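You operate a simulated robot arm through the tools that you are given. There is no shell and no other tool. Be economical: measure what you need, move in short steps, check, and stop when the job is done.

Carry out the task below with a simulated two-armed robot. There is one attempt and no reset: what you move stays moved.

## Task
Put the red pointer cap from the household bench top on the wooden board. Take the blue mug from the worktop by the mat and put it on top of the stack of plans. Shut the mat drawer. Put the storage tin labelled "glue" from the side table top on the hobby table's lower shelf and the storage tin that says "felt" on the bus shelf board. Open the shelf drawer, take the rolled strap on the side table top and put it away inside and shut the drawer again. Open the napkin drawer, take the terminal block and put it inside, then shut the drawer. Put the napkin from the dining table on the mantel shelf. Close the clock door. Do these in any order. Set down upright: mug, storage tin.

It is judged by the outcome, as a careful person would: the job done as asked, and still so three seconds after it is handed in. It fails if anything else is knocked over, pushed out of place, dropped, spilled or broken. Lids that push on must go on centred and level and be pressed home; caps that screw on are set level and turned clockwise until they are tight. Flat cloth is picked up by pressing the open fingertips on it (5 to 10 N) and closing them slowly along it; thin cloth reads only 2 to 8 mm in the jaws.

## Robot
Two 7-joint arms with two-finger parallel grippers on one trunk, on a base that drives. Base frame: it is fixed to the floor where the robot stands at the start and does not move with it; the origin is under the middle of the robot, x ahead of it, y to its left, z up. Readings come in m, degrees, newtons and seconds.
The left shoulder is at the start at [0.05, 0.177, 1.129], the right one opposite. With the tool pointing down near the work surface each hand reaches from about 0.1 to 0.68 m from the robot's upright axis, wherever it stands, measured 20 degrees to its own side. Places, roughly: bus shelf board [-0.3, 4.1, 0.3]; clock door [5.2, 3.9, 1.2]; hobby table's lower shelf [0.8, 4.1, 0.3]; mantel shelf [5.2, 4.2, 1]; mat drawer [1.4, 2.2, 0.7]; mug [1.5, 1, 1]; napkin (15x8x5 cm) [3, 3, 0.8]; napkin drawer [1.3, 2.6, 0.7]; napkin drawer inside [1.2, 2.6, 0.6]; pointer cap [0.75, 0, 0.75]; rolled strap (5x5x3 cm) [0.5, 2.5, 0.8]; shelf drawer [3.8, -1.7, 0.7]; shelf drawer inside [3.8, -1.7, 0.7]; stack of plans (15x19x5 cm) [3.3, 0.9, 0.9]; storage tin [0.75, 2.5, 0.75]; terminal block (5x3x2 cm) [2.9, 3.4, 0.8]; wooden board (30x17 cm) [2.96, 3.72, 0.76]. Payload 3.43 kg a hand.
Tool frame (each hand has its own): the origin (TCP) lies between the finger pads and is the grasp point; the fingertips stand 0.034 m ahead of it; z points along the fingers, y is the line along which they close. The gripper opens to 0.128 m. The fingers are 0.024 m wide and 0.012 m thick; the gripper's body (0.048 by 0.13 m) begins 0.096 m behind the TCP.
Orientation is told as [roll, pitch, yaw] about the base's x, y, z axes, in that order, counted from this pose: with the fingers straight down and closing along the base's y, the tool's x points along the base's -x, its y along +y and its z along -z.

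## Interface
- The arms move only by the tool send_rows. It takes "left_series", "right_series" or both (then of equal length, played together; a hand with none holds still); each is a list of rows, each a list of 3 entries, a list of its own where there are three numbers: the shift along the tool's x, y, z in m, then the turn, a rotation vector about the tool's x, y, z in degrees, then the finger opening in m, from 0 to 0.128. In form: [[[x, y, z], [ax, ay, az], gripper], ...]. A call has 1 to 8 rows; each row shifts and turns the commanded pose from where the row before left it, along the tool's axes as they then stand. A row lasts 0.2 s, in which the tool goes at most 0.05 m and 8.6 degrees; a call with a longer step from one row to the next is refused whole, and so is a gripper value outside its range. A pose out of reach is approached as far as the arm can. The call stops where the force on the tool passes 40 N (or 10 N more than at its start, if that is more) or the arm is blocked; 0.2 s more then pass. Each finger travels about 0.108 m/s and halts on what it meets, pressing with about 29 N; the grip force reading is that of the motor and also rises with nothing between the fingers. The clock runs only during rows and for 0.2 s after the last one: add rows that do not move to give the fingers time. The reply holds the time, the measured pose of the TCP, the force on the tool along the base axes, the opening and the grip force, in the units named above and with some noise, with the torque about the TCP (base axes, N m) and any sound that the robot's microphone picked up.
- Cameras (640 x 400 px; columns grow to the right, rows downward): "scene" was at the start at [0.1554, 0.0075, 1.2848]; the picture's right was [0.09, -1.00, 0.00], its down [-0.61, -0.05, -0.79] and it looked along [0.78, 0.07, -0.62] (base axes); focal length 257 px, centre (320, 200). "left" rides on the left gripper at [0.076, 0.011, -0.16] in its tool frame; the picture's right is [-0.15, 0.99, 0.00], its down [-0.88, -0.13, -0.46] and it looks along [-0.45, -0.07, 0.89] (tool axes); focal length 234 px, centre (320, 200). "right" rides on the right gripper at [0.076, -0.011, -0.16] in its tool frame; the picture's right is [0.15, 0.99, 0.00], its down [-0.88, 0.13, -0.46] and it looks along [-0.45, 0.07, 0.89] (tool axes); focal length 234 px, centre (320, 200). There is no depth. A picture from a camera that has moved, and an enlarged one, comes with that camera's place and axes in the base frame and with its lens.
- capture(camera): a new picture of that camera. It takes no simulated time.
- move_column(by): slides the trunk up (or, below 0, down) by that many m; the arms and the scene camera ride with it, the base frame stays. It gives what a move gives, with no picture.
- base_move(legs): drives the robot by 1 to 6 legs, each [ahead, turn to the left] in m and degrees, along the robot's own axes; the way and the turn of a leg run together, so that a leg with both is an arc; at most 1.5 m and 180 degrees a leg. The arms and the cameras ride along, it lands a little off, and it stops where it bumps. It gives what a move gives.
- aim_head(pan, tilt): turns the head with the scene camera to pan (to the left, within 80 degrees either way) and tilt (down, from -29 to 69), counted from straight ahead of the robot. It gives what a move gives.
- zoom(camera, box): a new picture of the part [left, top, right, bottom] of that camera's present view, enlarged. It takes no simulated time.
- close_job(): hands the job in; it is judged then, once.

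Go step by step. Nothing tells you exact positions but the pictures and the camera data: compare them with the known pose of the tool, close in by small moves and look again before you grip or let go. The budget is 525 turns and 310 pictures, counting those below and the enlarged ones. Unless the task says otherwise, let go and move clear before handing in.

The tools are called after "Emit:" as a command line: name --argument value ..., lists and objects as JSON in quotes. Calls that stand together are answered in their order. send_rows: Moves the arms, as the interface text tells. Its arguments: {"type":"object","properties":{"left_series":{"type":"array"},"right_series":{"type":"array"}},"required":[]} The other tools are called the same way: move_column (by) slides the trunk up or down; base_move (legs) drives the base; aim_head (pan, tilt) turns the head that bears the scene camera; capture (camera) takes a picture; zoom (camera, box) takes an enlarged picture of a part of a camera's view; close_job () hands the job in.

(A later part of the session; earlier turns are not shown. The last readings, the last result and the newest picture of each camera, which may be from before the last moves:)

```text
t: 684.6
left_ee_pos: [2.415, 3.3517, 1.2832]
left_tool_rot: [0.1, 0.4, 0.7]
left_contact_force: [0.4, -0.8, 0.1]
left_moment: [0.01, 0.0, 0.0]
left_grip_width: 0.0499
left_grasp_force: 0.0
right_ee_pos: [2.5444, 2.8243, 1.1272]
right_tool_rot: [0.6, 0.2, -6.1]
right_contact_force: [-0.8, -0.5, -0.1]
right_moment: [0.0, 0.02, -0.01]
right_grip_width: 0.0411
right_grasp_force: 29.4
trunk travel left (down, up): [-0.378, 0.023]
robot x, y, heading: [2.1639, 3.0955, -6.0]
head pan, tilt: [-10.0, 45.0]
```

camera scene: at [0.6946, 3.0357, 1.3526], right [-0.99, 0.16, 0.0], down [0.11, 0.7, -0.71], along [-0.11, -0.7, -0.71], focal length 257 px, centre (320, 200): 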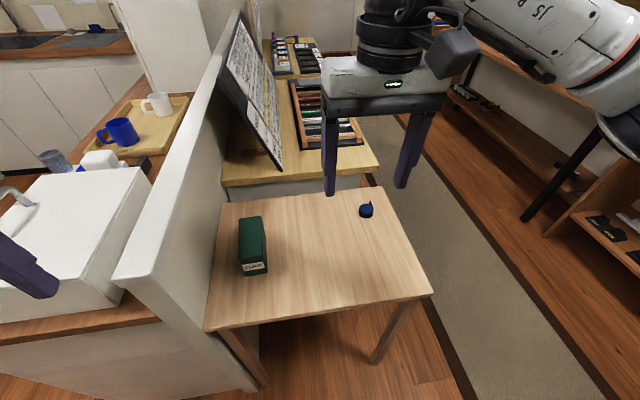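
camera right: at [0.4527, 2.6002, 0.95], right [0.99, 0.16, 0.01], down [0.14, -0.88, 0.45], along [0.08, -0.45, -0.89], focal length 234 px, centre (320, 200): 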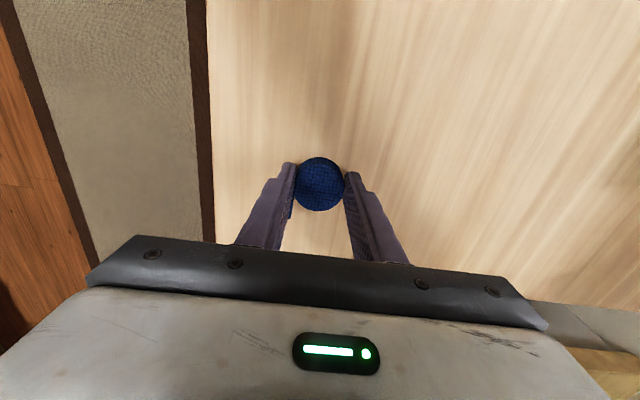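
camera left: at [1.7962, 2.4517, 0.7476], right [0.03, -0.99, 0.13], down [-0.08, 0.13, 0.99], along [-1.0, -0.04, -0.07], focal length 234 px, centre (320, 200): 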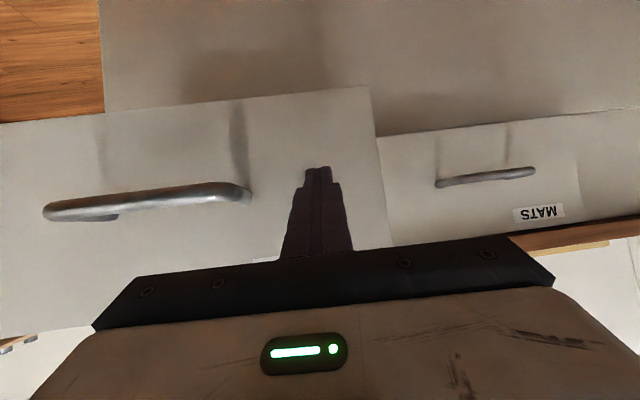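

Emit:
base_move --legs '[[-0.1, 0], [0, -76], [1.35, 0], [0, 76], [0.9, 0], [0.85, 0]]'

Emit:
aim_head --pan -50 --tilt 25

Emit:
capture --camera "scene"

```text
t: 707.1
left_ee_pos: [4.3259, 1.9427, 1.284]
left_tool_rot: [0.1, 0.4, 3.3]
left_contact_force: [0.6, 0.3, -0.6]
left_moment: [0.0, 0.03, -0.01]
left_grip_width: 0.0499
left_grasp_force: 0.2
right_ee_pos: [4.4789, 1.4216, 1.1284]
right_tool_rot: [0.7, 0.2, -3.5]
right_contact_force: [0.0, 0.4, -0.7]
right_moment: [-0.03, -0.01, -0.03]
right_grip_width: 0.0411
right_grasp_force: 29.0
trunk travel left (down, up): [-0.378, 0.023]
robot x, y, heading: [4.0885, 1.6728, -3.6]
head pan, tilt: [-10.0, 45.0]
```

```text
t: 708.2
left_ee_pos: [4.3253, 1.9439, 1.2832]
left_tool_rot: [0.1, 0.4, 3.3]
left_contact_force: [0.1, -0.2, 0.7]
left_moment: [-0.01, 0.04, 0.03]
left_grip_width: 0.0497
left_grasp_force: 0.0
right_ee_pos: [4.4782, 1.4207, 1.1276]
right_tool_rot: [0.7, 0.1, -3.5]
right_contact_force: [-0.1, -0.5, 0.3]
right_moment: [0.0, 0.03, 0.01]
right_grip_width: 0.0408
right_grasp_force: 28.5
trunk travel left (down, up): [-0.378, 0.023]
robot x, y, heading: [4.0886, 1.6767, -3.5]
head pan, tilt: [-50.0, 25.0]
```

```text
111 pictures are left
camera scene: at [4.2133, 1.5985, 1.3831], right [-0.8, -0.6, 0.0], down [-0.25, 0.34, -0.91], along [0.54, -0.73, -0.42], focal length 257 px, centre (320, 200)
```

scene: 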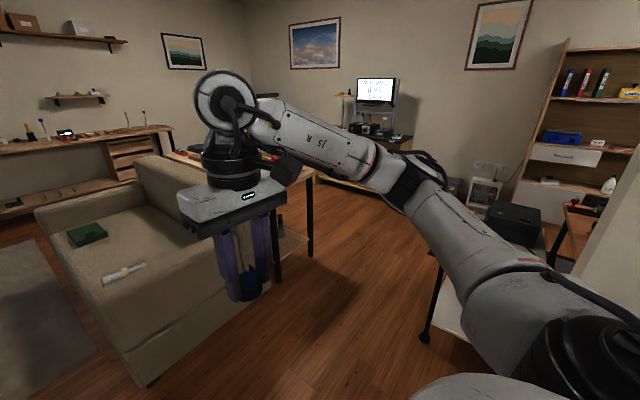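

The shelf drawer (white front in the bookshelf) is at ≈(3.8, −1.6, 0.77), reachable through the 1 m gap at x≈4.85. Drive there.

Emit:
base_move --legs '[[0, -47], [1.2, 0], [0, -40], [1.35, 0]]'

Emit:
aim_head --pan -40 --tilt 25

Emit:
capture --camera "scene"

```text
t: 724.8
left_ee_pos: [5.1474, -0.8681, 1.2845]
left_tool_rot: [0.0, 0.3, -84.7]
left_contact_force: [0.3, 0.3, 0.5]
left_moment: [0.01, -0.04, 0.03]
left_grip_width: 0.0499
left_grasp_force: 0.2
right_ee_pos: [4.632, -1.0388, 1.1258]
right_tool_rot: [0.7, 0.3, -91.6]
right_contact_force: [0.1, 0.9, 0.5]
right_moment: [0.01, 0.02, 0.0]
right_grip_width: 0.0407
right_grasp_force: 28.5
trunk travel left (down, up): [-0.378, 0.023]
robot x, y, heading: [4.8756, -0.6433, -91.4]
head pan, tilt: [-50.0, 25.0]
```

```text
t: 725.5
left_ee_pos: [5.1486, -0.8679, 1.2846]
left_tool_rot: [0.1, 0.2, -84.7]
left_contact_force: [-0.7, 0.5, 0.2]
left_moment: [-0.06, 0.0, 0.0]
left_grip_width: 0.0502
left_grasp_force: 0.0
right_ee_pos: [4.6337, -1.0395, 1.1267]
right_tool_rot: [0.7, 0.3, -91.6]
right_contact_force: [0.9, -0.3, -0.5]
right_moment: [-0.01, -0.01, 0.01]
right_grip_width: 0.0411
right_grasp_force: 28.8
trunk travel left (down, up): [-0.378, 0.023]
robot x, y, heading: [4.8736, -0.6426, -91.3]
head pan, tilt: [-40.0, 25.0]
```

```text
110 pictures are left
camera scene: at [4.8105, -0.7808, 1.3832], right [-0.75, 0.66, 0.0], down [0.28, 0.32, -0.91], along [-0.6, -0.68, -0.42], focal length 257 px, centre (320, 200)
```

scene: 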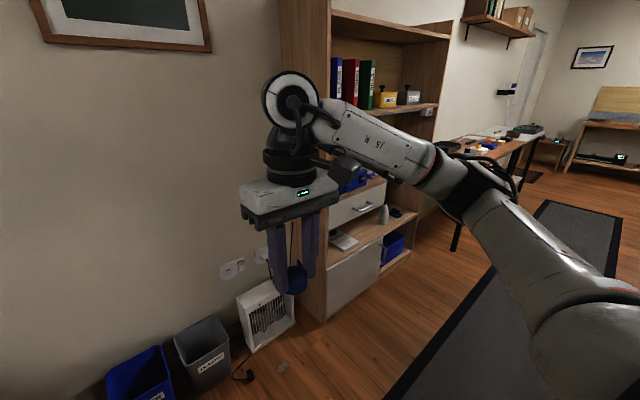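

Drawer handle ≈(3.79, −1.59, 0.75), shelf faces +y. Position the robot at (3.58, −0.9) so the left hand can open it.

Emit:
base_move --legs '[[0, -77], [1.3, 0], [0, 78]]'

Emit:
aim_head --pan 0 --tilt 35

Emit:
capture --camera "scene"

```text
t: 739.0
left_ee_pos: [3.8338, -1.0828, 1.2826]
left_tool_rot: [0.1, 0.2, -85.6]
left_contact_force: [0.3, 0.8, 0.2]
left_moment: [-0.02, 0.02, 0.0]
left_grip_width: 0.0501
left_grasp_force: 0.1
right_ee_pos: [3.3141, -1.2459, 1.1272]
right_tool_rot: [0.7, 0.2, -92.4]
right_contact_force: [0.4, 0.5, -0.3]
right_moment: [0.02, -0.01, 0.01]
right_grip_width: 0.0412
right_grasp_force: 29.2
trunk travel left (down, up): [-0.378, 0.023]
robot x, y, heading: [3.5661, -0.8524, -92.2]
head pan, tilt: [-40.0, 25.0]
```

```text
t: 740.1
left_ee_pos: [3.8332, -1.083, 1.2836]
left_tool_rot: [0.0, 0.4, -85.7]
left_contact_force: [0.2, 0.3, -0.3]
left_moment: [0.0, 0.03, -0.01]
left_grip_width: 0.0498
left_grasp_force: 0.0
right_ee_pos: [3.3151, -1.2471, 1.1275]
right_tool_rot: [0.8, 0.2, -92.3]
right_contact_force: [-0.1, -0.1, 0.3]
right_moment: [-0.03, -0.01, 0.0]
right_grip_width: 0.0411
right_grasp_force: 28.9
trunk travel left (down, up): [-0.378, 0.023]
robot x, y, heading: [3.568, -0.8525, -92.2]
head pan, tilt: [0.0, 35.0]
```

```text
109 pictures are left
camera scene: at [3.5553, -1.0103, 1.3674], right [-1.0, 0.04, 0.0], down [0.02, 0.57, -0.82], along [-0.03, -0.82, -0.57], focal length 257 px, centre (320, 200)
```

scene: 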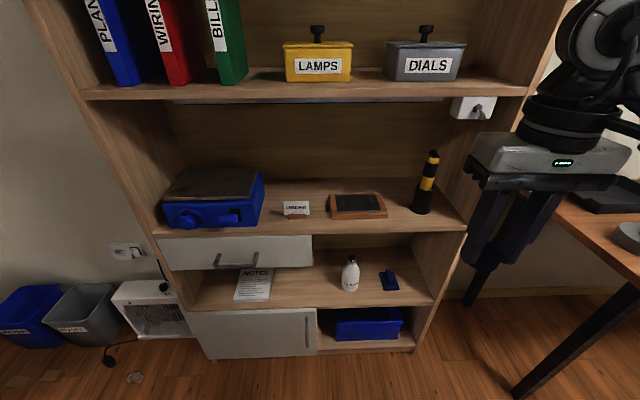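

Handle ≈(3.80, −1.577, 0.75). Set the left hand's pose: extend, roll −90°, tilt forward.

Emit:
base_move --legs '[[0, 2.2]]'

Emit:
send_rows --left_series '[[[-0.04, 0.01, 0.02], [0, 0, -8], 0.06], [[-0.04, 0.01, 0.02], [0, 0, -8.5], 0.06], [[-0.04, 0, 0.02], [0, 0, -8.5], 0.06], [[-0.04, 0, 0.02], [0, 0, -8.5], 0.06], [[0, 0, 0], [0, 0, -8.5], 0.06], [[0, 0, 0], [0, 0, -8.5], 0.06], [[0, 0, 0], [0, 0, -8.5], 0.06], [[0, 0, 0], [0, 0, -8.5], 0.06]]'

Emit:
send_rows --left_series '[[[0, 0, 0], [0, 0, -8.5], 0.06], [[0, 0, 0], [0, 0, -8.5], 0.06], [[0, 0, 0], [0, 0, -8.5], 0.06], [[0, 0, 0], [0, 0, 0], 0.06]]'

```text
t: 740.9
left_ee_pos: [3.8421, -1.0727, 1.2835]
left_tool_rot: [0.1, 0.3, -83.4]
left_contact_force: [0.3, -0.1, -0.1]
left_moment: [-0.01, 0.01, 0.0]
left_grip_width: 0.0497
left_grasp_force: 0.0
right_ee_pos: [3.3285, -1.2558, 1.1269]
right_tool_rot: [0.7, 0.3, -90.1]
right_contact_force: [0.5, -0.9, -0.2]
right_moment: [-0.02, 0.04, -0.02]
right_grip_width: 0.0411
right_grasp_force: 28.7
trunk travel left (down, up): [-0.378, 0.023]
robot x, y, heading: [3.5649, -0.8478, -90.3]
head pan, tilt: [0.0, 35.0]
```

```text
t: 742.6
left_ee_pos: [3.9126, -1.2174, 1.2027]
left_tool_rot: [0.4, 0.0, -15.8]
left_contact_force: [-0.7, 0.5, 0.1]
left_moment: [-0.03, 0.02, 0.0]
left_grip_width: 0.0601
left_grasp_force: 0.1
right_ee_pos: [3.3296, -1.2552, 1.1269]
right_tool_rot: [0.7, 0.2, -90.3]
right_contact_force: [1.2, 0.0, -0.4]
right_moment: [0.0, -0.01, -0.01]
right_grip_width: 0.0411
right_grasp_force: 28.6
trunk travel left (down, up): [-0.378, 0.023]
robot x, y, heading: [3.5637, -0.8541, -90.0]
head pan, tilt: [0.0, 35.0]
```

```text
t: 743.6
left_ee_pos: [3.9135, -1.2172, 1.204]
left_tool_rot: [0.4, -0.1, 9.7]
left_contact_force: [0.4, 0.6, 1.2]
left_moment: [0.0, 0.03, -0.04]
left_grip_width: 0.0599
left_grasp_force: 0.0
right_ee_pos: [3.3304, -1.2563, 1.128]
right_tool_rot: [0.7, 0.3, -90.1]
right_contact_force: [0.7, -0.3, 0.5]
right_moment: [-0.01, -0.02, -0.01]
right_grip_width: 0.0412
right_grasp_force: 28.5
trunk travel left (down, up): [-0.378, 0.023]
robot x, y, heading: [3.5652, -0.8545, -90.1]
head pan, tilt: [0.0, 35.0]
```

Emit:
send_rows --left_series '[[[0.02, 0, 0], [0, 0, 8.5], 0.06], [[0.03, 0, 0], [8, 0, 0], 0.06], [[0.03, 0, 0], [8, 0, 0], 0.06], [[0.03, 0, 0], [8, 0, 0], 0.06], [[0, 0, 0], [8, 0, 0], 0.06], [[0, 0, 0], [8, 0, 0], 0.06], [[0, 0, 0], [8, 0, 0], 0.06], [[0, 0, 0], [8, 0, 0], 0.06]]'

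Emit:
move_column --by -0.24

Emit:
capture --camera "left"

Emit:
capture --camera "scene"

```text
t: 745.5
left_ee_pos: [3.8012, -1.2542, 1.2374]
left_tool_rot: [-55.8, 0.0, 1.1]
left_contact_force: [0.8, 0.1, -0.1]
left_moment: [0.03, -0.01, 0.0]
left_grip_width: 0.06
left_grasp_force: 0.1
left hand out of reach, approached as far as the arm can: row 7, 8
right_ee_pos: [3.3284, -1.2561, 1.1266]
right_tool_rot: [0.7, 0.2, -90.2]
right_contact_force: [-0.1, -0.6, -0.5]
right_moment: [-0.01, 0.01, -0.02]
right_grip_width: 0.041
right_grasp_force: 28.9
trunk travel left (down, up): [-0.378, 0.023]
robot x, y, heading: [3.5626, -0.8513, -90.2]
head pan, tilt: [0.0, 35.0]
```

```text
t: 748.0
left_ee_pos: [3.8038, -1.2542, 0.9983]
left_tool_rot: [-55.4, -0.1, 1.1]
left_contact_force: [0.3, 0.5, 0.2]
left_moment: [0.0, -0.01, -0.02]
left_grip_width: 0.0598
left_grasp_force: 0.2
right_ee_pos: [3.3297, -1.2557, 0.888]
right_tool_rot: [0.7, 0.2, -90.3]
right_contact_force: [0.4, 0.0, 0.0]
right_moment: [0.0, 0.01, -0.01]
right_grip_width: 0.0411
right_grasp_force: 29.2
trunk travel left (down, up): [-0.138, 0.263]
robot x, y, heading: [3.5625, -0.8508, -90.1]
head pan, tilt: [0.0, 35.0]
```

```text
108 pictures are left
camera left: at [3.7232, -1.1182, 1.0788], right [0.14, 0.56, -0.81], down [0.87, 0.32, 0.37], along [0.47, -0.76, -0.45], focal length 234 px, centre (320, 200)
```

left: 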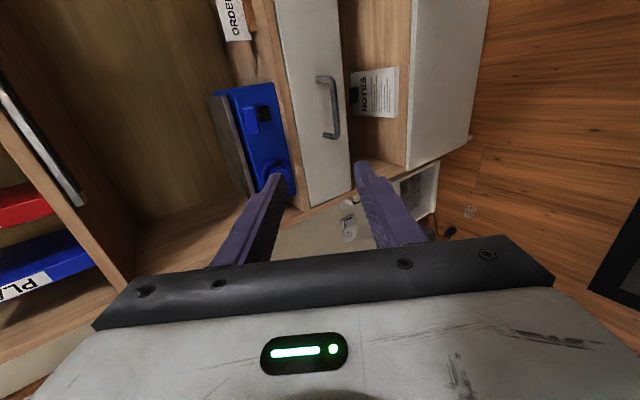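

```text
107 pictures are left
camera scene: at [3.5615, -1.0103, 1.1275], right [-1.0, 0.0, 0.0], down [0.0, 0.57, -0.82], along [0.0, -0.82, -0.57], focal length 257 px, centre (320, 200)
```

scene: 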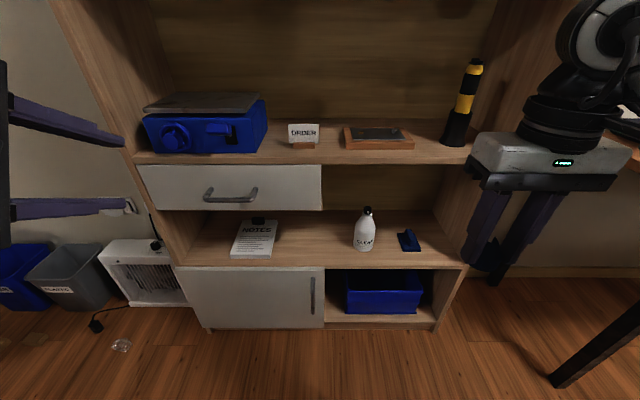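

Handle ≈(3.795, −1.58, 0.742). Approach along the tool.

Emit:
send_rows --left_series '[[[0.002, 0.006, 0.048], [0, 0, 0], 0.055], [[0.002, 0.006, 0.048], [0, 0, 0], 0.055], [[0.002, 0.006, 0.048], [0, 0, 0], 0.055], [[0.002, 0.006, 0.048], [0, 0, 0], 0.055], [[0.001, 0.006, 0.045], [0, 0, 0], 0.055], [[0, 0, 0], [0, 0, 0], 0.055]]'

Emit:
capture --camera "left"

```text
t: 749.4
left_ee_pos: [3.8047, -1.4319, 0.8557]
left_tool_rot: [-55.6, -0.1, 1.2]
left_contact_force: [0.5, 0.3, 0.2]
left_moment: [-0.01, 0.01, 0.01]
left_grip_width: 0.0548
left_grasp_force: 0.0
left hand out of reach, approached as far as the arm can: row 1
right_ee_pos: [3.3302, -1.2563, 0.8873]
right_tool_rot: [0.7, 0.2, -90.1]
right_contact_force: [0.5, -0.2, -0.2]
right_moment: [0.01, 0.05, 0.03]
right_grip_width: 0.041
right_grasp_force: 29.4
trunk travel left (down, up): [-0.138, 0.263]
robot x, y, heading: [3.5674, -0.8524, -90.1]
head pan, tilt: [0.0, 35.0]
```

```text
106 pictures are left
camera left: at [3.7256, -1.2967, 0.9369], right [0.14, 0.56, -0.82], down [0.87, 0.32, 0.37], along [0.47, -0.76, -0.45], focal length 234 px, centre (320, 200)
```

left: 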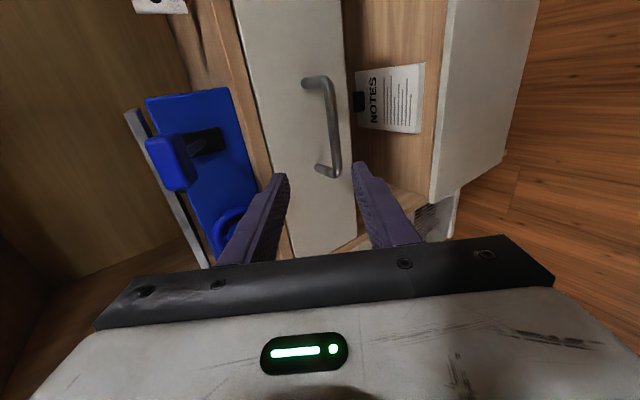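

Emit:
send_rows --left_series '[[[0.004, 0.007, 0.045], [0, 0, 0], 0.055], [[0.004, 0.007, 0.045], [0, 0, 0], 0.055], [[0, 0, 0], [0, 0, 0], 0.055]]'

Emit:
capture --camera "left"

```text
t: 750.1
left_ee_pos: [3.8173, -1.5069, 0.8215]
left_tool_rot: [-55.1, -0.3, 0.8]
left_contact_force: [0.2, -0.5, 0.8]
left_moment: [-0.02, -0.01, 0.0]
left_grip_width: 0.0549
left_grasp_force: 0.0
left hand out of reach, approached as far as the arm can: row 1, 2
right_ee_pos: [3.3306, -1.2547, 0.8878]
right_tool_rot: [0.7, 0.2, -90.2]
right_contact_force: [0.7, 0.9, -0.1]
right_moment: [0.01, 0.02, -0.01]
right_grip_width: 0.0411
right_grasp_force: 28.7
trunk travel left (down, up): [-0.138, 0.263]
robot x, y, heading: [3.5665, -0.848, -90.3]
head pan, tilt: [0.0, 35.0]
```

```text
105 pictures are left
camera left: at [3.7392, -1.3706, 0.9037], right [0.14, 0.57, -0.81], down [0.87, 0.31, 0.37], along [0.46, -0.76, -0.45], focal length 234 px, centre (320, 200)
```

left: 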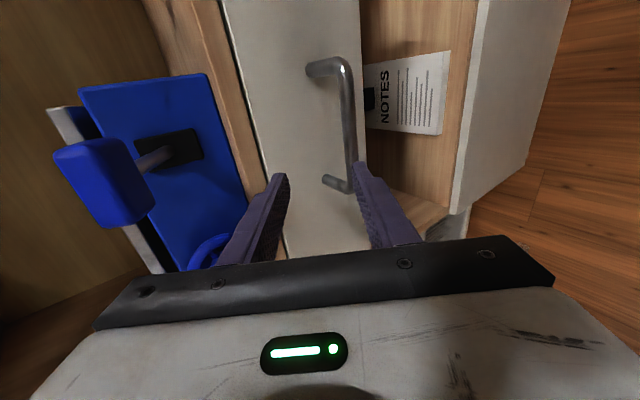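

Lower the trunk 6 cm (fingers are still short of the bar), then check.

Emit:
move_column --by -0.064

Emit:
capture --camera "left"

```text
t: 751.2
left_ee_pos: [3.8172, -1.5052, 0.7574]
left_tool_rot: [-55.0, -0.2, 0.7]
left_contact_force: [-0.2, 0.3, -0.4]
left_moment: [0.01, 0.01, 0.02]
left_grip_width: 0.0552
left_grasp_force: 0.1
right_ee_pos: [3.3295, -1.257, 0.8241]
right_tool_rot: [0.7, 0.2, -90.2]
right_contact_force: [-0.3, 0.3, -0.3]
right_moment: [0.0, -0.03, 0.0]
right_grip_width: 0.0411
right_grasp_force: 28.7
trunk travel left (down, up): [-0.074, 0.327]
robot x, y, heading: [3.562, -0.8514, -90.0]
head pan, tilt: [0.0, 35.0]
```

```text
104 pictures are left
camera left: at [3.739, -1.3702, 0.8401], right [0.14, 0.57, -0.81], down [0.87, 0.31, 0.37], along [0.46, -0.76, -0.45], focal length 234 px, centre (320, 200)
```

left: 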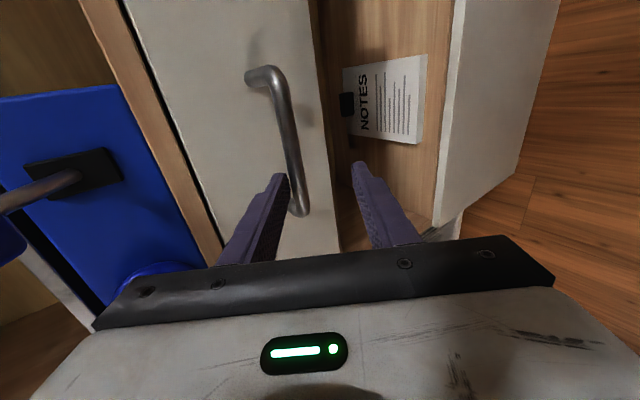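

Horizontal advance will centre the bar; drive 5.5 cm forward.

Emit:
base_move --legs '[[0.055, 0]]'

Emit:
capture --camera "left"

```text
t: 752.2
left_ee_pos: [3.8175, -1.5467, 0.7583]
left_tool_rot: [-54.8, -0.2, 1.0]
left_contact_force: [1.4, 8.7, 0.9]
left_moment: [-0.21, 0.0, -0.02]
left_grip_width: 0.0529
left_grasp_force: 0.0
right_ee_pos: [3.3295, -1.3021, 0.8236]
right_tool_rot: [0.8, 0.2, -90.1]
right_contact_force: [-0.3, -0.4, -0.1]
right_moment: [0.01, -0.04, -0.02]
right_grip_width: 0.0411
right_grasp_force: 28.7
trunk travel left (down, up): [-0.074, 0.327]
robot x, y, heading: [3.5593, -0.8968, -90.0]
head pan, tilt: [0.0, 35.0]
stopped in leg 1: the force on the tool passed its limit (the readings are from after the stop); the commanded pose is now the measured one
```

```text
103 pictures are left
camera left: at [3.7393, -1.4113, 0.841], right [0.14, 0.57, -0.81], down [0.87, 0.31, 0.37], along [0.46, -0.76, -0.46], focal length 234 px, centre (320, 200)
```

left: 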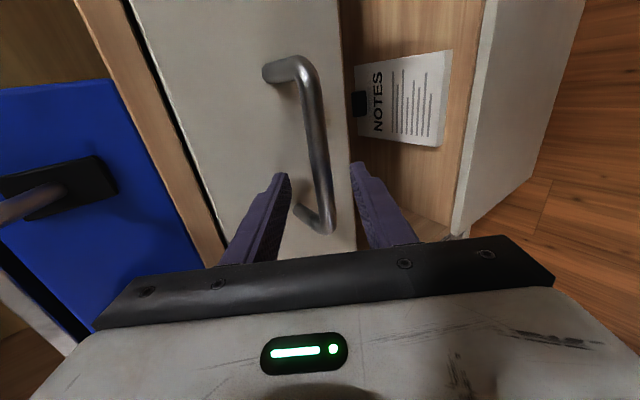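

Bar is between the fingers but near its end; back off slightly, shift 2 cm to −x, and close.

Emit:
send_rows --left_series '[[[0, 0, -0.006], [0, 0, 0], 0.055], [[0.022, 0, 0], [0, 0, 0], 0.055], [[0, 0, 0], [0, 0, 0], 0.055]]'

Emit:
capture --camera "left"

```text
t: 753.0
left_ee_pos: [3.7983, -1.5448, 0.7679]
left_tool_rot: [-54.6, -0.1, 0.9]
left_contact_force: [0.5, 0.2, -0.2]
left_moment: [0.0, 0.03, 0.03]
left_grip_width: 0.0555
left_grasp_force: 0.1
left hand out of reach, approached as far as the arm can: row 2
right_ee_pos: [3.3313, -1.3019, 0.8229]
right_tool_rot: [0.7, 0.1, -90.0]
right_contact_force: [0.2, 0.3, 0.1]
right_moment: [0.01, 0.0, 0.01]
right_grip_width: 0.0412
right_grasp_force: 29.0
trunk travel left (down, up): [-0.074, 0.327]
robot x, y, heading: [3.5605, -0.9018, -89.8]
head pan, tilt: [0.0, 35.0]
```

```text
102 pictures are left
camera left: at [3.7194, -1.4095, 0.8507], right [0.14, 0.58, -0.81], down [0.88, 0.31, 0.37], along [0.46, -0.76, -0.46], focal length 234 px, centre (320, 200)
```

left: 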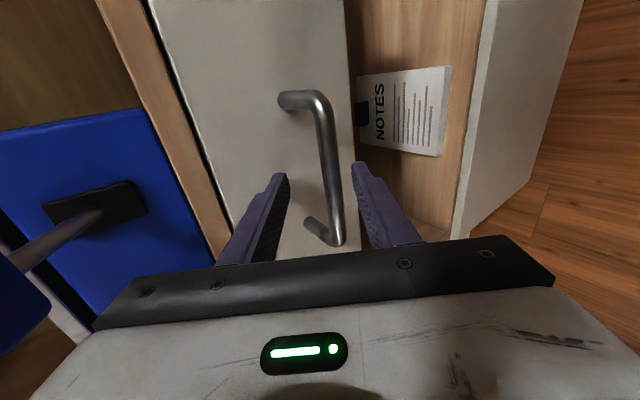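

Emit:
send_rows --left_series '[[[0, 0, 0], [0, 0, 0], 0.04], [[0, 0, 0], [0, 0, 0], 0.025], [[0, 0, 0], [0, 0, 0], 0.01], [[0, 0, 0], [0, 0, 0], 0.005], [[0, 0, 0], [0, 0, 0], 0.005]]'

Emit:
capture --camera "left"

```text
t: 754.2
left_ee_pos: [3.7983, -1.5411, 0.7615]
left_tool_rot: [-53.8, -0.2, 0.8]
left_contact_force: [-1.9, 22.2, -18.7]
left_moment: [0.24, -0.29, -0.11]
left_grip_width: 0.021
left_grasp_force: 14.4
right_ee_pos: [3.3317, -1.3006, 0.8219]
right_tool_rot: [0.7, 0.2, -90.1]
right_contact_force: [0.7, -1.1, -1.1]
right_moment: [0.0, 0.0, 0.01]
right_grip_width: 0.0412
right_grasp_force: 28.7
trunk travel left (down, up): [-0.074, 0.327]
robot x, y, heading: [3.5614, -0.8973, -90.0]
head pan, tilt: [0.0, 35.0]
```

```text
101 pictures are left
camera left: at [3.7196, -1.408, 0.8466], right [0.14, 0.59, -0.8], down [0.88, 0.3, 0.38], along [0.46, -0.75, -0.47], focal length 234 px, centre (320, 200)
```

left: 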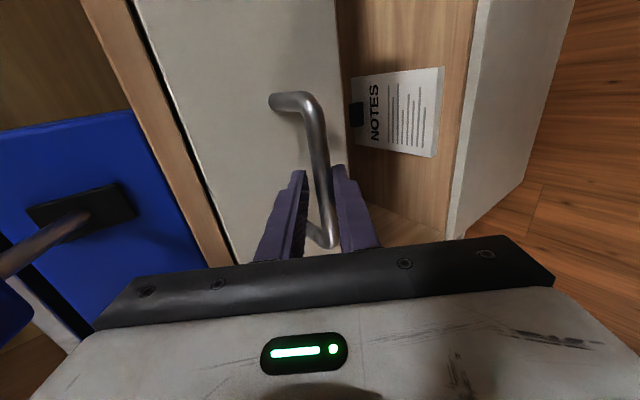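

Emit:
send_rows --left_series '[[[0, 0.006, 0], [0, 0, 0], 0.005], [[0, 0.004, 0], [0, 0, 0], 0.005], [[0, 0, 0], [0, 0, 0], 0.005]]'

```text
t: 755.0
left_ee_pos: [3.8017, -1.5396, 0.7596]
left_tool_rot: [-53.9, -0.1, 0.7]
left_contact_force: [-8.0, 10.4, -20.6]
left_moment: [0.13, -0.16, -0.14]
left_grip_width: 0.0181
left_grasp_force: 11.9
left hand out of reach, approached as far as the arm can: row 1, 2
right_ee_pos: [3.3303, -1.3019, 0.8223]
right_tool_rot: [0.7, 0.3, -90.1]
right_contact_force: [0.0, 0.1, -0.2]
right_moment: [0.02, 0.0, -0.02]
right_grip_width: 0.0411
right_grasp_force: 29.8
trunk travel left (down, up): [-0.074, 0.327]
robot x, y, heading: [3.5591, -0.9001, -90.1]
head pan, tilt: [0.0, 35.0]
```

Emit:
move_column --by -0.008

Emit:
send_rows --left_series '[[[0, 0, 0], [0, 0, 0], 0.003], [[0, 0, 0], [0, 0, 0], 0.003]]'

```text
t: 755.5
left_ee_pos: [3.803, -1.5407, 0.7577]
left_tool_rot: [-54.6, -0.2, 0.8]
left_contact_force: [-0.9, 12.7, -10.1]
left_moment: [0.09, -0.07, -0.2]
left_grip_width: 0.0138
left_grasp_force: 8.0
right_ee_pos: [3.3307, -1.3004, 0.8155]
right_tool_rot: [0.7, 0.1, -90.1]
right_contact_force: [0.0, -0.4, -0.4]
right_moment: [0.02, 0.01, 0.01]
right_grip_width: 0.0415
right_grasp_force: 29.1
trunk travel left (down, up): [-0.066, 0.335]
robot x, y, heading: [3.5668, -0.8985, -90.0]
head pan, tilt: [0.0, 35.0]
```

```text
t: 756.1
left_ee_pos: [3.8033, -1.5404, 0.7585]
left_tool_rot: [-54.6, -0.2, 1.0]
left_contact_force: [2.6, 13.1, -8.5]
left_moment: [0.04, -0.54, -0.49]
left_grip_width: 0.0138
left_grasp_force: 45.6
right_ee_pos: [3.3305, -1.3006, 0.8157]
right_tool_rot: [0.7, 0.2, -90.1]
right_contact_force: [0.1, 0.3, 0.0]
right_moment: [0.0, 0.0, 0.0]
right_grip_width: 0.0412
right_grasp_force: 28.9
trunk travel left (down, up): [-0.066, 0.335]
robot x, y, heading: [3.5597, -0.8991, -90.1]
head pan, tilt: [0.0, 35.0]
```

Bar gripped firmly. Pull by reversing.

Emit:
base_move --legs '[[-0.06, 0]]'

Emit:
base_move --legs '[[-0.12, 0]]'

Emit:
capture --camera "scene"

```text
t: 757.1
left_ee_pos: [3.8043, -1.481, 0.758]
left_tool_rot: [-54.6, -0.2, 0.9]
left_contact_force: [0.8, 0.5, -6.2]
left_moment: [0.0, -0.76, -0.19]
left_grip_width: 0.0135
left_grasp_force: 44.5
right_ee_pos: [3.3316, -1.2414, 0.8153]
right_tool_rot: [0.7, 0.3, -89.9]
right_contact_force: [0.4, 0.6, 0.1]
right_moment: [-0.01, 0.04, 0.03]
right_grip_width: 0.0408
right_grasp_force: 29.7
trunk travel left (down, up): [-0.066, 0.335]
robot x, y, heading: [3.5629, -0.8386, -90.0]
head pan, tilt: [0.0, 35.0]
```

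```text
t: 758.3
left_ee_pos: [3.8044, -1.3617, 0.7558]
left_tool_rot: [-54.6, -0.3, 1.0]
left_contact_force: [6.1, 1.9, -1.1]
left_moment: [0.03, -0.24, -0.95]
left_grip_width: 0.0138
left_grasp_force: 45.0
right_ee_pos: [3.3323, -1.1222, 0.8149]
right_tool_rot: [0.7, 0.3, -90.0]
right_contact_force: [0.2, -0.5, 0.3]
right_moment: [-0.01, -0.02, 0.0]
right_grip_width: 0.041
right_grasp_force: 29.0
trunk travel left (down, up): [-0.066, 0.335]
robot x, y, heading: [3.5611, -0.7207, -90.0]
head pan, tilt: [0.0, 35.0]
```

```text
100 pictures are left
camera scene: at [3.5622, -0.8761, 1.0554], right [-1.0, 0.0, 0.0], down [0.0, 0.57, -0.82], along [0.0, -0.82, -0.57], focal length 257 px, centre (320, 200)
```

scene: 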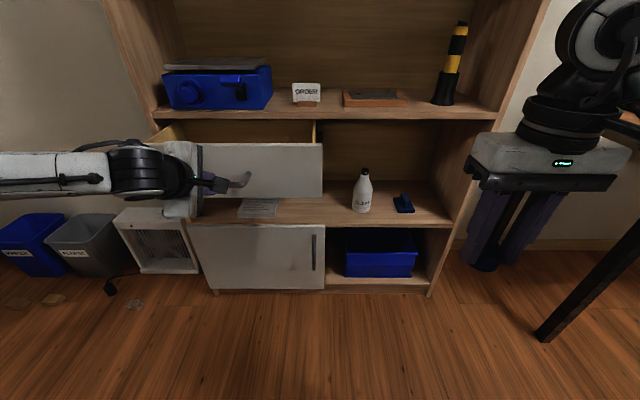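

Emit:
base_move --legs '[[-0.05, 0]]'

Emit:
send_rows --left_series '[[[0, 0, 0], [0, 0, 0], 0.03], [[0, 0, 0], [0, 0, 0], 0.055], [[0, 0, -0.03], [0, 0, 0], 0.055], [[0, 0, -0.04], [0, 0, 0], 0.055]]'

Emit:
capture --camera "scene"

```text
t: 759.5
left_ee_pos: [3.8041, -1.315, 0.7618]
left_tool_rot: [-55.3, -0.7, 1.0]
left_contact_force: [-0.2, -7.1, -3.5]
left_moment: [0.0, -0.1, -0.25]
left_grip_width: 0.0136
left_grasp_force: 45.3
right_ee_pos: [3.3295, -1.0712, 0.8143]
right_tool_rot: [0.6, 0.3, -90.2]
right_contact_force: [0.0, 1.3, -0.3]
right_moment: [0.01, 0.01, -0.04]
right_grip_width: 0.0412
right_grasp_force: 29.7
trunk travel left (down, up): [-0.066, 0.335]
robot x, y, heading: [3.5616, -0.6641, -89.9]
head pan, tilt: [0.0, 35.0]
stopped in leg 1: the force on the tool passed its limit (the readings are from after the stop); the commanded pose is now the measured one
```

```text
t: 760.5
left_ee_pos: [3.8021, -1.2538, 0.7982]
left_tool_rot: [-55.5, -0.6, 0.9]
left_contact_force: [-0.1, 0.0, -0.5]
left_moment: [0.0, -0.02, 0.01]
left_grip_width: 0.055
left_grasp_force: 0.1
right_ee_pos: [3.3286, -1.0701, 0.8153]
right_tool_rot: [0.7, 0.2, -90.3]
right_contact_force: [0.0, 0.2, 0.7]
right_moment: [0.04, 0.02, 0.01]
right_grip_width: 0.0412
right_grasp_force: 28.8
trunk travel left (down, up): [-0.066, 0.335]
robot x, y, heading: [3.5636, -0.6666, -90.2]
head pan, tilt: [0.0, 35.0]
```

```text
99 pictures are left
camera scene: at [3.5613, -0.824, 1.0554], right [-1.0, 0.0, 0.0], down [0.0, 0.57, -0.82], along [0.0, -0.82, -0.57], focal length 257 px, centre (320, 200)
```

scene: 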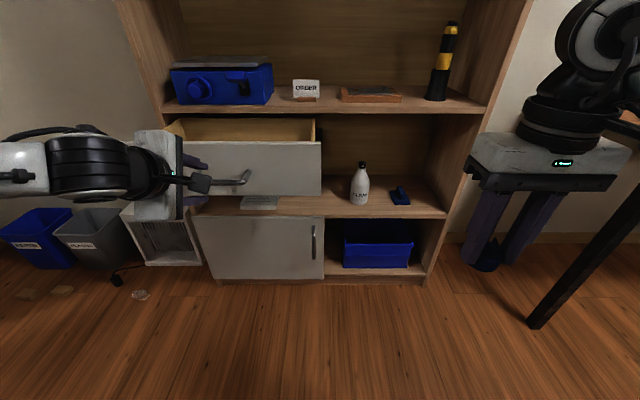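

Drawer fully open (~0.22 m). Raise the trunk and shift so the right hand (strap) is above the drawer.

Emit:
move_column --by 0.22

Emit:
base_move --legs '[[0, 62], [0.48, 0], [0, -62]]'

Emit:
capture --camera "scene"

Emit:
capture --camera "right"

```text
t: 762.8
left_ee_pos: [3.8021, -1.2552, 1.0179]
left_tool_rot: [-55.3, -0.5, 1.0]
left_contact_force: [0.0, 0.9, 0.4]
left_moment: [0.0, -0.03, -0.01]
left_grip_width: 0.055
left_grasp_force: 0.1
right_ee_pos: [3.3295, -1.069, 1.0354]
right_tool_rot: [0.7, 0.2, -90.2]
right_contact_force: [0.6, 0.5, 1.0]
right_moment: [-0.02, 0.0, -0.03]
right_grip_width: 0.0412
right_grasp_force: 29.1
trunk travel left (down, up): [-0.286, 0.115]
robot x, y, heading: [3.5618, -0.6662, -89.9]
head pan, tilt: [0.0, 35.0]
```

```text
t: 771.1
left_ee_pos: [4.2184, -1.49, 1.0183]
left_tool_rot: [-55.5, -0.6, 0.4]
left_contact_force: [0.5, 0.6, -1.1]
left_moment: [0.01, -0.01, -0.04]
left_grip_width: 0.0551
left_grasp_force: 0.0
right_ee_pos: [3.7493, -1.2997, 1.0346]
right_tool_rot: [0.6, 0.2, -90.8]
right_contact_force: [-0.9, -0.2, -0.6]
right_moment: [-0.02, 0.0, 0.03]
right_grip_width: 0.041
right_grasp_force: 28.6
trunk travel left (down, up): [-0.286, 0.115]
robot x, y, heading: [3.9854, -0.9013, -90.6]
head pan, tilt: [0.0, 35.0]
```

```text
98 pictures are left
camera scene: at [3.9831, -1.0559, 1.2754], right [-1.0, 0.01, 0.0], down [0.01, 0.57, -0.82], along [-0.01, -0.82, -0.57], focal length 257 px, centre (320, 200)
```

scene: 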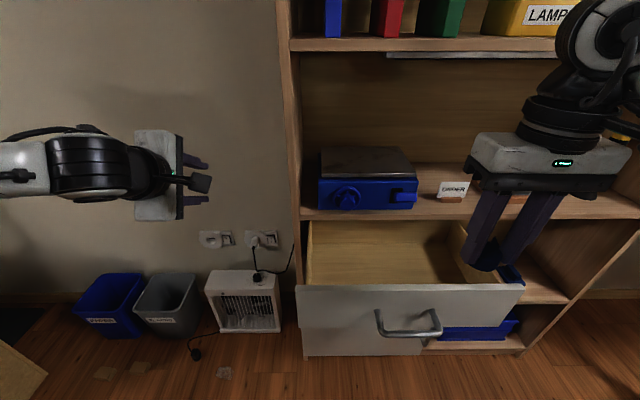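

```text
97 pictures are left
camera right: at [3.7367, -1.224, 1.1939], right [0.99, 0.13, 0.01], down [0.11, -0.88, 0.45], along [0.07, -0.45, -0.89], focal length 234 px, centre (320, 200)
```

right: 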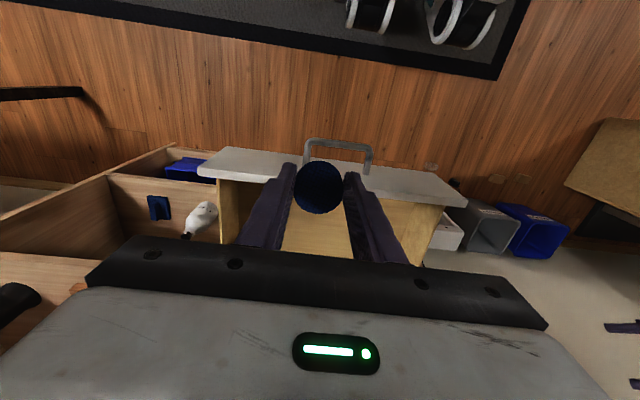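

Drawer interior spans x≈3.56–4.0, y≈−1.6…−1.42. Move the strap over (3.79, −1.505).

Emit:
send_rows --right_series '[[[-0.041, 0.0088, 0], [0, 0, 0], 0.02], [[-0.041, 0.0088, 0], [0, 0, 0], 0.02], [[-0.041, 0.0088, 0], [0, 0, 0], 0.02], [[-0.041, 0.0088, 0], [0, 0, 0], 0.02], [[-0.041, 0.0088, 0], [0, 0, 0], 0.02], [[0, 0, 0], [0, 0, 0], 0.02]]'

Emit:
capture --camera "right"

Emit:
capture --camera "scene"

```text
t: 772.5
left_ee_pos: [4.2196, -1.49, 1.0189]
left_tool_rot: [-55.3, -0.5, 0.3]
left_contact_force: [-0.5, -0.5, 0.2]
left_moment: [0.0, 0.02, 0.03]
left_grip_width: 0.055
left_grasp_force: 0.1
right_ee_pos: [3.7878, -1.5029, 1.0378]
right_tool_rot: [0.7, 0.1, -90.8]
right_contact_force: [0.5, -0.1, -0.2]
right_moment: [-0.03, 0.02, -0.02]
right_grip_width: 0.0412
right_grasp_force: 29.0
trunk travel left (down, up): [-0.286, 0.115]
robot x, y, heading: [3.9863, -0.8989, -90.8]
head pan, tilt: [0.0, 35.0]
```

```text
96 pictures are left
camera right: at [3.7749, -1.4288, 1.1967], right [0.99, 0.13, 0.01], down [0.11, -0.88, 0.46], along [0.07, -0.45, -0.89], focal length 234 px, centre (320, 200)
```

right: 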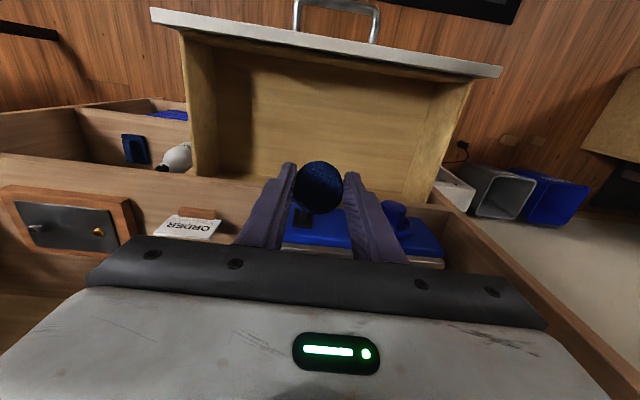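

```text
95 pictures are left
camera scene: at [3.9829, -1.0558, 1.2754], right [-1.0, 0.01, 0.0], down [0.01, 0.57, -0.82], along [-0.01, -0.82, -0.57], focal length 257 px, centre (320, 200)
```

scene: 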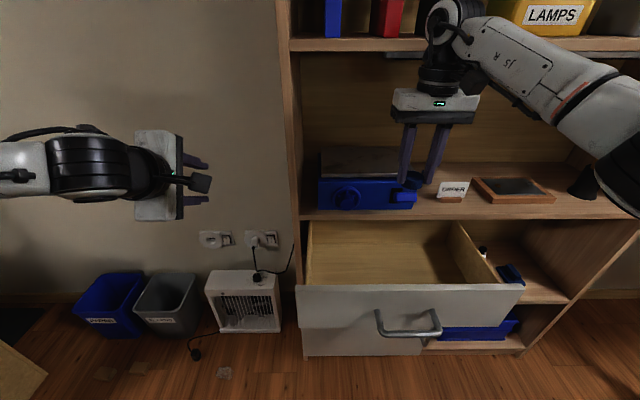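

Centre a bit toward the robot (2 cm) and lower into the drawer.

Emit:
send_rows --right_series '[[[0.02, 0, 0], [0, 0, 0], 0.02], [[0, 0, 0.045], [0, 0, 0], 0.02], [[0, 0, 0.045], [0, 0, 0], 0.02], [[0, 0, 0.045], [0, 0, 0], 0.02], [[0, 0, 0.045], [0, 0, 0], 0.02], [[0, 0, 0], [0, 0, 0], 0.02]]'

Emit:
capture --camera "right"

Emit:
capture --camera "scene"

```text
t: 773.9
left_ee_pos: [4.2194, -1.49, 1.0184]
left_tool_rot: [-55.4, -0.6, 0.4]
left_contact_force: [-0.2, 0.8, 0.7]
left_moment: [-0.02, -0.01, 0.01]
left_grip_width: 0.055
left_grasp_force: 0.0
right_ee_pos: [3.7915, -1.4813, 0.8532]
right_tool_rot: [0.6, 0.2, -90.8]
right_contact_force: [0.4, 0.1, -0.3]
right_moment: [0.02, -0.01, -0.04]
right_grip_width: 0.0412
right_grasp_force: 29.1
trunk travel left (down, up): [-0.286, 0.115]
robot x, y, heading: [3.9849, -0.8943, -90.6]
head pan, tilt: [0.0, 35.0]
```

```text
94 pictures are left
camera right: at [3.7796, -1.4057, 1.0123], right [0.99, 0.13, 0.01], down [0.11, -0.88, 0.45], along [0.07, -0.45, -0.89], focal length 234 px, centre (320, 200)
```

right: 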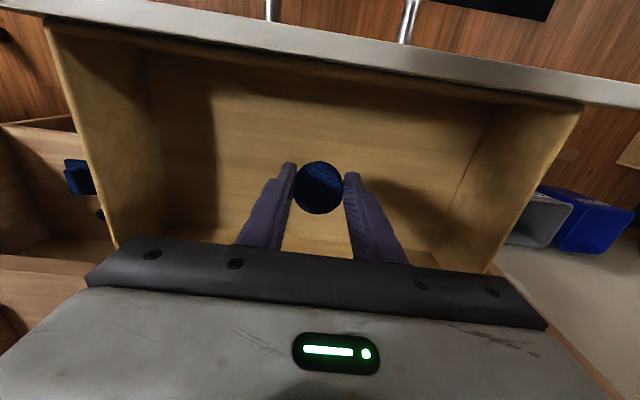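

```text
93 pictures are left
camera scene: at [3.9833, -1.0559, 1.2754], right [-1.0, 0.01, 0.0], down [0.01, 0.57, -0.82], along [-0.01, -0.82, -0.57], focal length 257 px, centre (320, 200)
```

scene: 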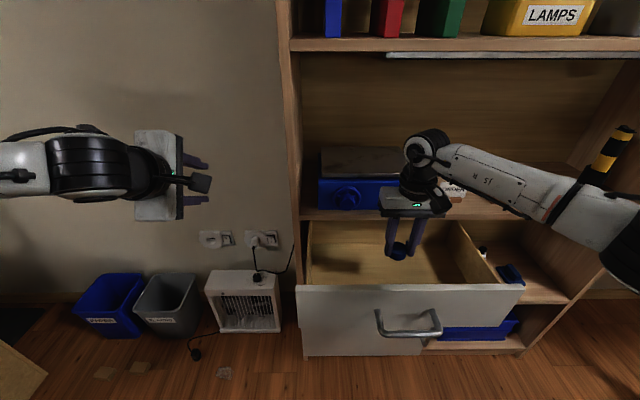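

Emit:
move_column --by -0.07

Emit:
move_column --by -0.02

Emit:
capture --camera "right"

```text
t: 775.0
left_ee_pos: [4.2187, -1.4895, 0.9479]
left_tool_rot: [-55.4, -0.5, 0.3]
left_contact_force: [0.4, 0.1, 0.1]
left_moment: [0.0, -0.01, 0.0]
left_grip_width: 0.0551
left_grasp_force: 0.1
right_ee_pos: [3.7916, -1.48, 0.7835]
right_tool_rot: [0.7, 0.2, -90.8]
right_contact_force: [-0.5, 0.7, -0.3]
right_moment: [0.01, 0.01, -0.02]
right_grip_width: 0.0412
right_grasp_force: 29.1
trunk travel left (down, up): [-0.216, 0.185]
robot x, y, heading: [3.9841, -0.9036, -90.5]
head pan, tilt: [0.0, 35.0]
```

```text
t: 775.6
left_ee_pos: [4.2192, -1.4893, 0.9279]
left_tool_rot: [-55.4, -0.5, 0.4]
left_contact_force: [1.0, 0.6, 0.2]
left_moment: [0.01, 0.01, -0.05]
left_grip_width: 0.0552
left_grasp_force: 0.1
right_ee_pos: [3.7915, -1.4815, 0.7647]
right_tool_rot: [0.6, 0.2, -90.7]
right_contact_force: [0.1, -0.5, 0.3]
right_moment: [0.02, 0.02, 0.0]
right_grip_width: 0.0411
right_grasp_force: 29.0
trunk travel left (down, up): [-0.196, 0.205]
robot x, y, heading: [3.9864, -0.8948, -90.3]
head pan, tilt: [0.0, 35.0]
```

```text
92 pictures are left
camera right: at [3.7796, -1.4057, 0.9228], right [0.99, 0.13, 0.01], down [0.11, -0.88, 0.45], along [0.07, -0.45, -0.89], focal length 234 px, centre (320, 200)
```

right: 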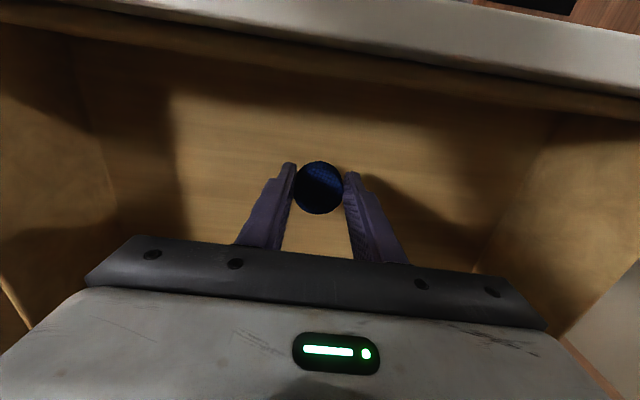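

Emit:
move_column --by -0.015

Emit:
move_column --by -0.01

```text
t: 776.2
left_ee_pos: [4.2197, -1.4885, 0.9133]
left_tool_rot: [-55.4, -0.5, 0.4]
left_contact_force: [-0.2, -0.6, -0.7]
left_moment: [0.01, -0.01, 0.0]
left_grip_width: 0.0552
left_grasp_force: 0.0
right_ee_pos: [3.7918, -1.4816, 0.7497]
right_tool_rot: [0.8, 0.2, -90.7]
right_contact_force: [0.2, -0.7, 0.1]
right_moment: [0.02, 0.03, -0.01]
right_grip_width: 0.0409
right_grasp_force: 28.9
trunk travel left (down, up): [-0.181, 0.22]
robot x, y, heading: [3.9827, -0.8991, -90.7]
head pan, tilt: [0.0, 35.0]
```

```text
t: 776.8
left_ee_pos: [4.2199, -1.4879, 0.9061]
left_tool_rot: [-55.6, -0.6, 0.4]
left_contact_force: [-0.3, 0.1, -0.3]
left_moment: [0.0, 0.0, -0.03]
left_grip_width: 0.0551
left_grasp_force: 0.0
right_ee_pos: [3.7926, -1.4827, 0.7452]
right_tool_rot: [0.8, -0.5, -90.9]
right_contact_force: [-3.4, -0.8, 32.3]
right_moment: [-0.19, 0.24, -0.01]
right_grip_width: 0.0411
right_grasp_force: 29.2
trunk travel left (down, up): [-0.171, 0.23]
robot x, y, heading: [3.985, -0.899, -90.7]
head pan, tilt: [0.0, 35.0]
```

Contact with the floor. Ease up, release, rise out.

Emit:
move_column --by 0.005

Emit:
send_rows --right_series '[[[0, 0, 0], [0, 0, 0], 0.045], [[0, 0, 0], [0, 0, 0], 0.06], [[0, 0, 0], [0, 0, 0], 0.075], [[0, 0, 0], [0, 0, 0], 0.075]]'

Emit:
move_column --by 0.22

Emit:
capture --camera "right"

```text
t: 777.4
left_ee_pos: [4.2202, -1.4888, 0.9092]
left_tool_rot: [-55.5, -0.4, 0.5]
left_contact_force: [0.1, 1.2, 0.0]
left_moment: [0.01, -0.02, 0.01]
left_grip_width: 0.055
left_grasp_force: 0.0
right_ee_pos: [3.7924, -1.4809, 0.7452]
right_tool_rot: [0.7, 0.0, -90.6]
right_contact_force: [-1.7, -1.6, 19.2]
right_moment: [-0.31, 0.08, 0.0]
right_grip_width: 0.0411
right_grasp_force: 29.0
trunk travel left (down, up): [-0.176, 0.225]
robot x, y, heading: [3.9822, -0.9003, -90.9]
head pan, tilt: [0.0, 35.0]
```

```text
t: 778.4
left_ee_pos: [4.2188, -1.4901, 0.9083]
left_tool_rot: [-55.4, -0.4, 0.4]
left_contact_force: [1.0, 0.2, 0.5]
left_moment: [-0.04, -0.01, 0.0]
left_grip_width: 0.0549
left_grasp_force: 0.2
right_ee_pos: [3.7917, -1.4813, 0.7444]
right_tool_rot: [0.7, 0.3, -90.8]
right_contact_force: [-0.3, -0.5, -0.2]
right_moment: [0.0, -0.02, 0.01]
right_grip_width: 0.0751
right_grasp_force: 0.0
trunk travel left (down, up): [-0.176, 0.225]
robot x, y, heading: [3.9885, -0.9006, -90.8]
head pan, tilt: [0.0, 35.0]
```

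```text
t: 780.7
left_ee_pos: [4.2181, -1.4889, 1.129]
left_tool_rot: [-55.5, -0.6, 0.4]
left_contact_force: [0.1, -0.1, 0.3]
left_moment: [-0.03, 0.03, 0.0]
left_grip_width: 0.0552
left_grasp_force: 0.0
right_ee_pos: [3.7928, -1.4807, 0.9634]
right_tool_rot: [0.7, 0.2, -90.8]
right_contact_force: [-0.6, 0.0, -0.6]
right_moment: [0.02, -0.04, -0.05]
right_grip_width: 0.0751
right_grasp_force: 0.1
trunk travel left (down, up): [-0.396, 0.005]
robot x, y, heading: [3.9844, -0.8981, -90.4]
head pan, tilt: [0.0, 35.0]
```

```text
91 pictures are left
camera right: at [3.7796, -1.4059, 1.1226], right [0.99, 0.13, 0.01], down [0.11, -0.88, 0.45], along [0.07, -0.45, -0.89], focal length 234 px, centre (320, 200)
```

right: 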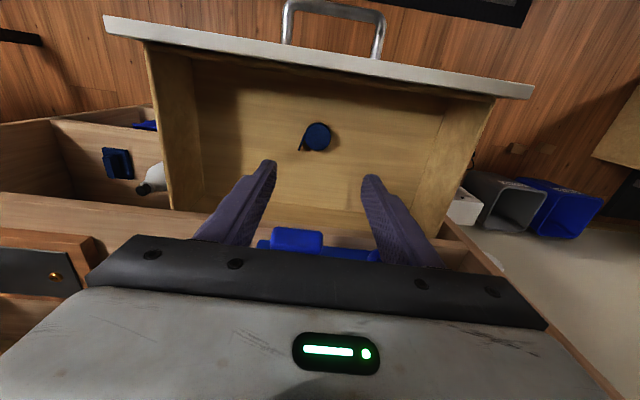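

The strap lies in the drawer. Back off, tilt the right hand forward with closed fingers and push the drawer shut beside the handle.

Emit:
base_move --legs '[[-0.27, 0]]'

Emit:
send_rows --right_series '[[[0, -0.02, 0], [0, -8, 0], 0.0], [[0, -0.02, 0], [0, -8, 0], 0.0], [[0, -0.02, 0], [0, -8, 0], 0.0], [[0, -0.02, 0], [0, -8, 0], 0.0], [[0, -0.02, 0], [0, -8, 0], 0.0], [[0, -0.02, 0], [0, -8, 0], 0.0], [[0, 0, 0], [0, -8, 0], 0.0], [[0, 0, 0], [0, -4, 0], 0.0]]'

Emit:
move_column --by -0.2

Emit:
capture --camera "right"

Emit:
capture --camera "scene"

```text
t: 782.6
left_ee_pos: [4.2257, -1.2304, 1.1277]
left_tool_rot: [-55.5, -0.5, 0.9]
left_contact_force: [-0.1, -0.6, -0.9]
left_moment: [0.0, 0.0, -0.03]
left_grip_width: 0.055
left_grasp_force: 0.1
right_ee_pos: [3.7973, -1.2244, 0.9642]
right_tool_rot: [0.7, 0.3, -90.3]
right_contact_force: [-0.1, -0.2, -0.4]
right_moment: [0.0, -0.02, 0.04]
right_grip_width: 0.075
right_grasp_force: 0.0
trunk travel left (down, up): [-0.396, 0.005]
robot x, y, heading: [3.9874, -0.6412, -90.2]
head pan, tilt: [0.0, 35.0]
```

```text
t: 784.4
left_ee_pos: [4.2252, -1.23, 1.1275]
left_tool_rot: [-55.4, -0.5, 0.8]
left_contact_force: [0.0, -0.3, 0.4]
left_moment: [-0.02, 0.01, -0.02]
left_grip_width: 0.0551
left_grasp_force: 0.1
right_ee_pos: [3.6788, -1.2232, 0.9632]
right_tool_rot: [1.4, -55.9, -91.5]
right_contact_force: [-0.1, 0.2, -0.4]
right_moment: [-0.03, -0.01, -0.04]
right_grip_width: 0.0
right_grasp_force: 29.0
right hand out of reach, approached as far as the arm can: row 8
trunk travel left (down, up): [-0.396, 0.005]
robot x, y, heading: [3.9888, -0.6394, -90.2]
head pan, tilt: [0.0, 35.0]
```

```text
t: 786.5
left_ee_pos: [4.2261, -1.2306, 0.9281]
left_tool_rot: [-55.4, -0.5, 0.8]
left_contact_force: [0.2, 0.8, -0.4]
left_moment: [0.0, 0.0, -0.01]
left_grip_width: 0.0548
left_grasp_force: 0.0
right_ee_pos: [3.6781, -1.2227, 0.7637]
right_tool_rot: [1.4, -55.8, -91.4]
right_contact_force: [0.5, -0.3, 0.3]
right_moment: [-0.03, -0.02, 0.01]
right_grip_width: 0.0001
right_grasp_force: 29.6
trunk travel left (down, up): [-0.196, 0.205]
robot x, y, heading: [3.9894, -0.6396, -90.1]
head pan, tilt: [0.0, 35.0]
```

```text
90 pictures are left
camera right: at [3.6679, -1.0488, 0.7892], right [0.99, 0.08, -0.11], down [0.12, -0.12, 0.99], along [0.06, -0.99, -0.13], focal length 234 px, centre (320, 200)
```

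right: 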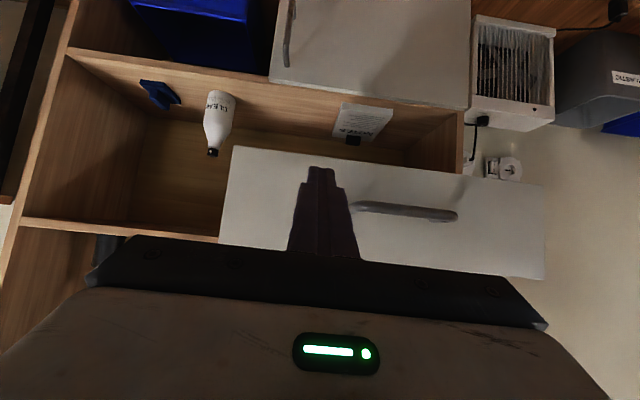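

```text
89 pictures are left
camera scene: at [3.9866, -0.7982, 1.1855], right [-1.0, 0.0, 0.0], down [0.0, 0.57, -0.82], along [0.0, -0.82, -0.57], focal length 257 px, centre (320, 200)
```

scene: 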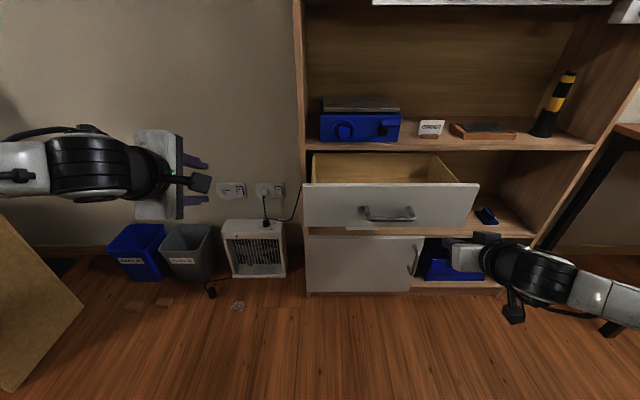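

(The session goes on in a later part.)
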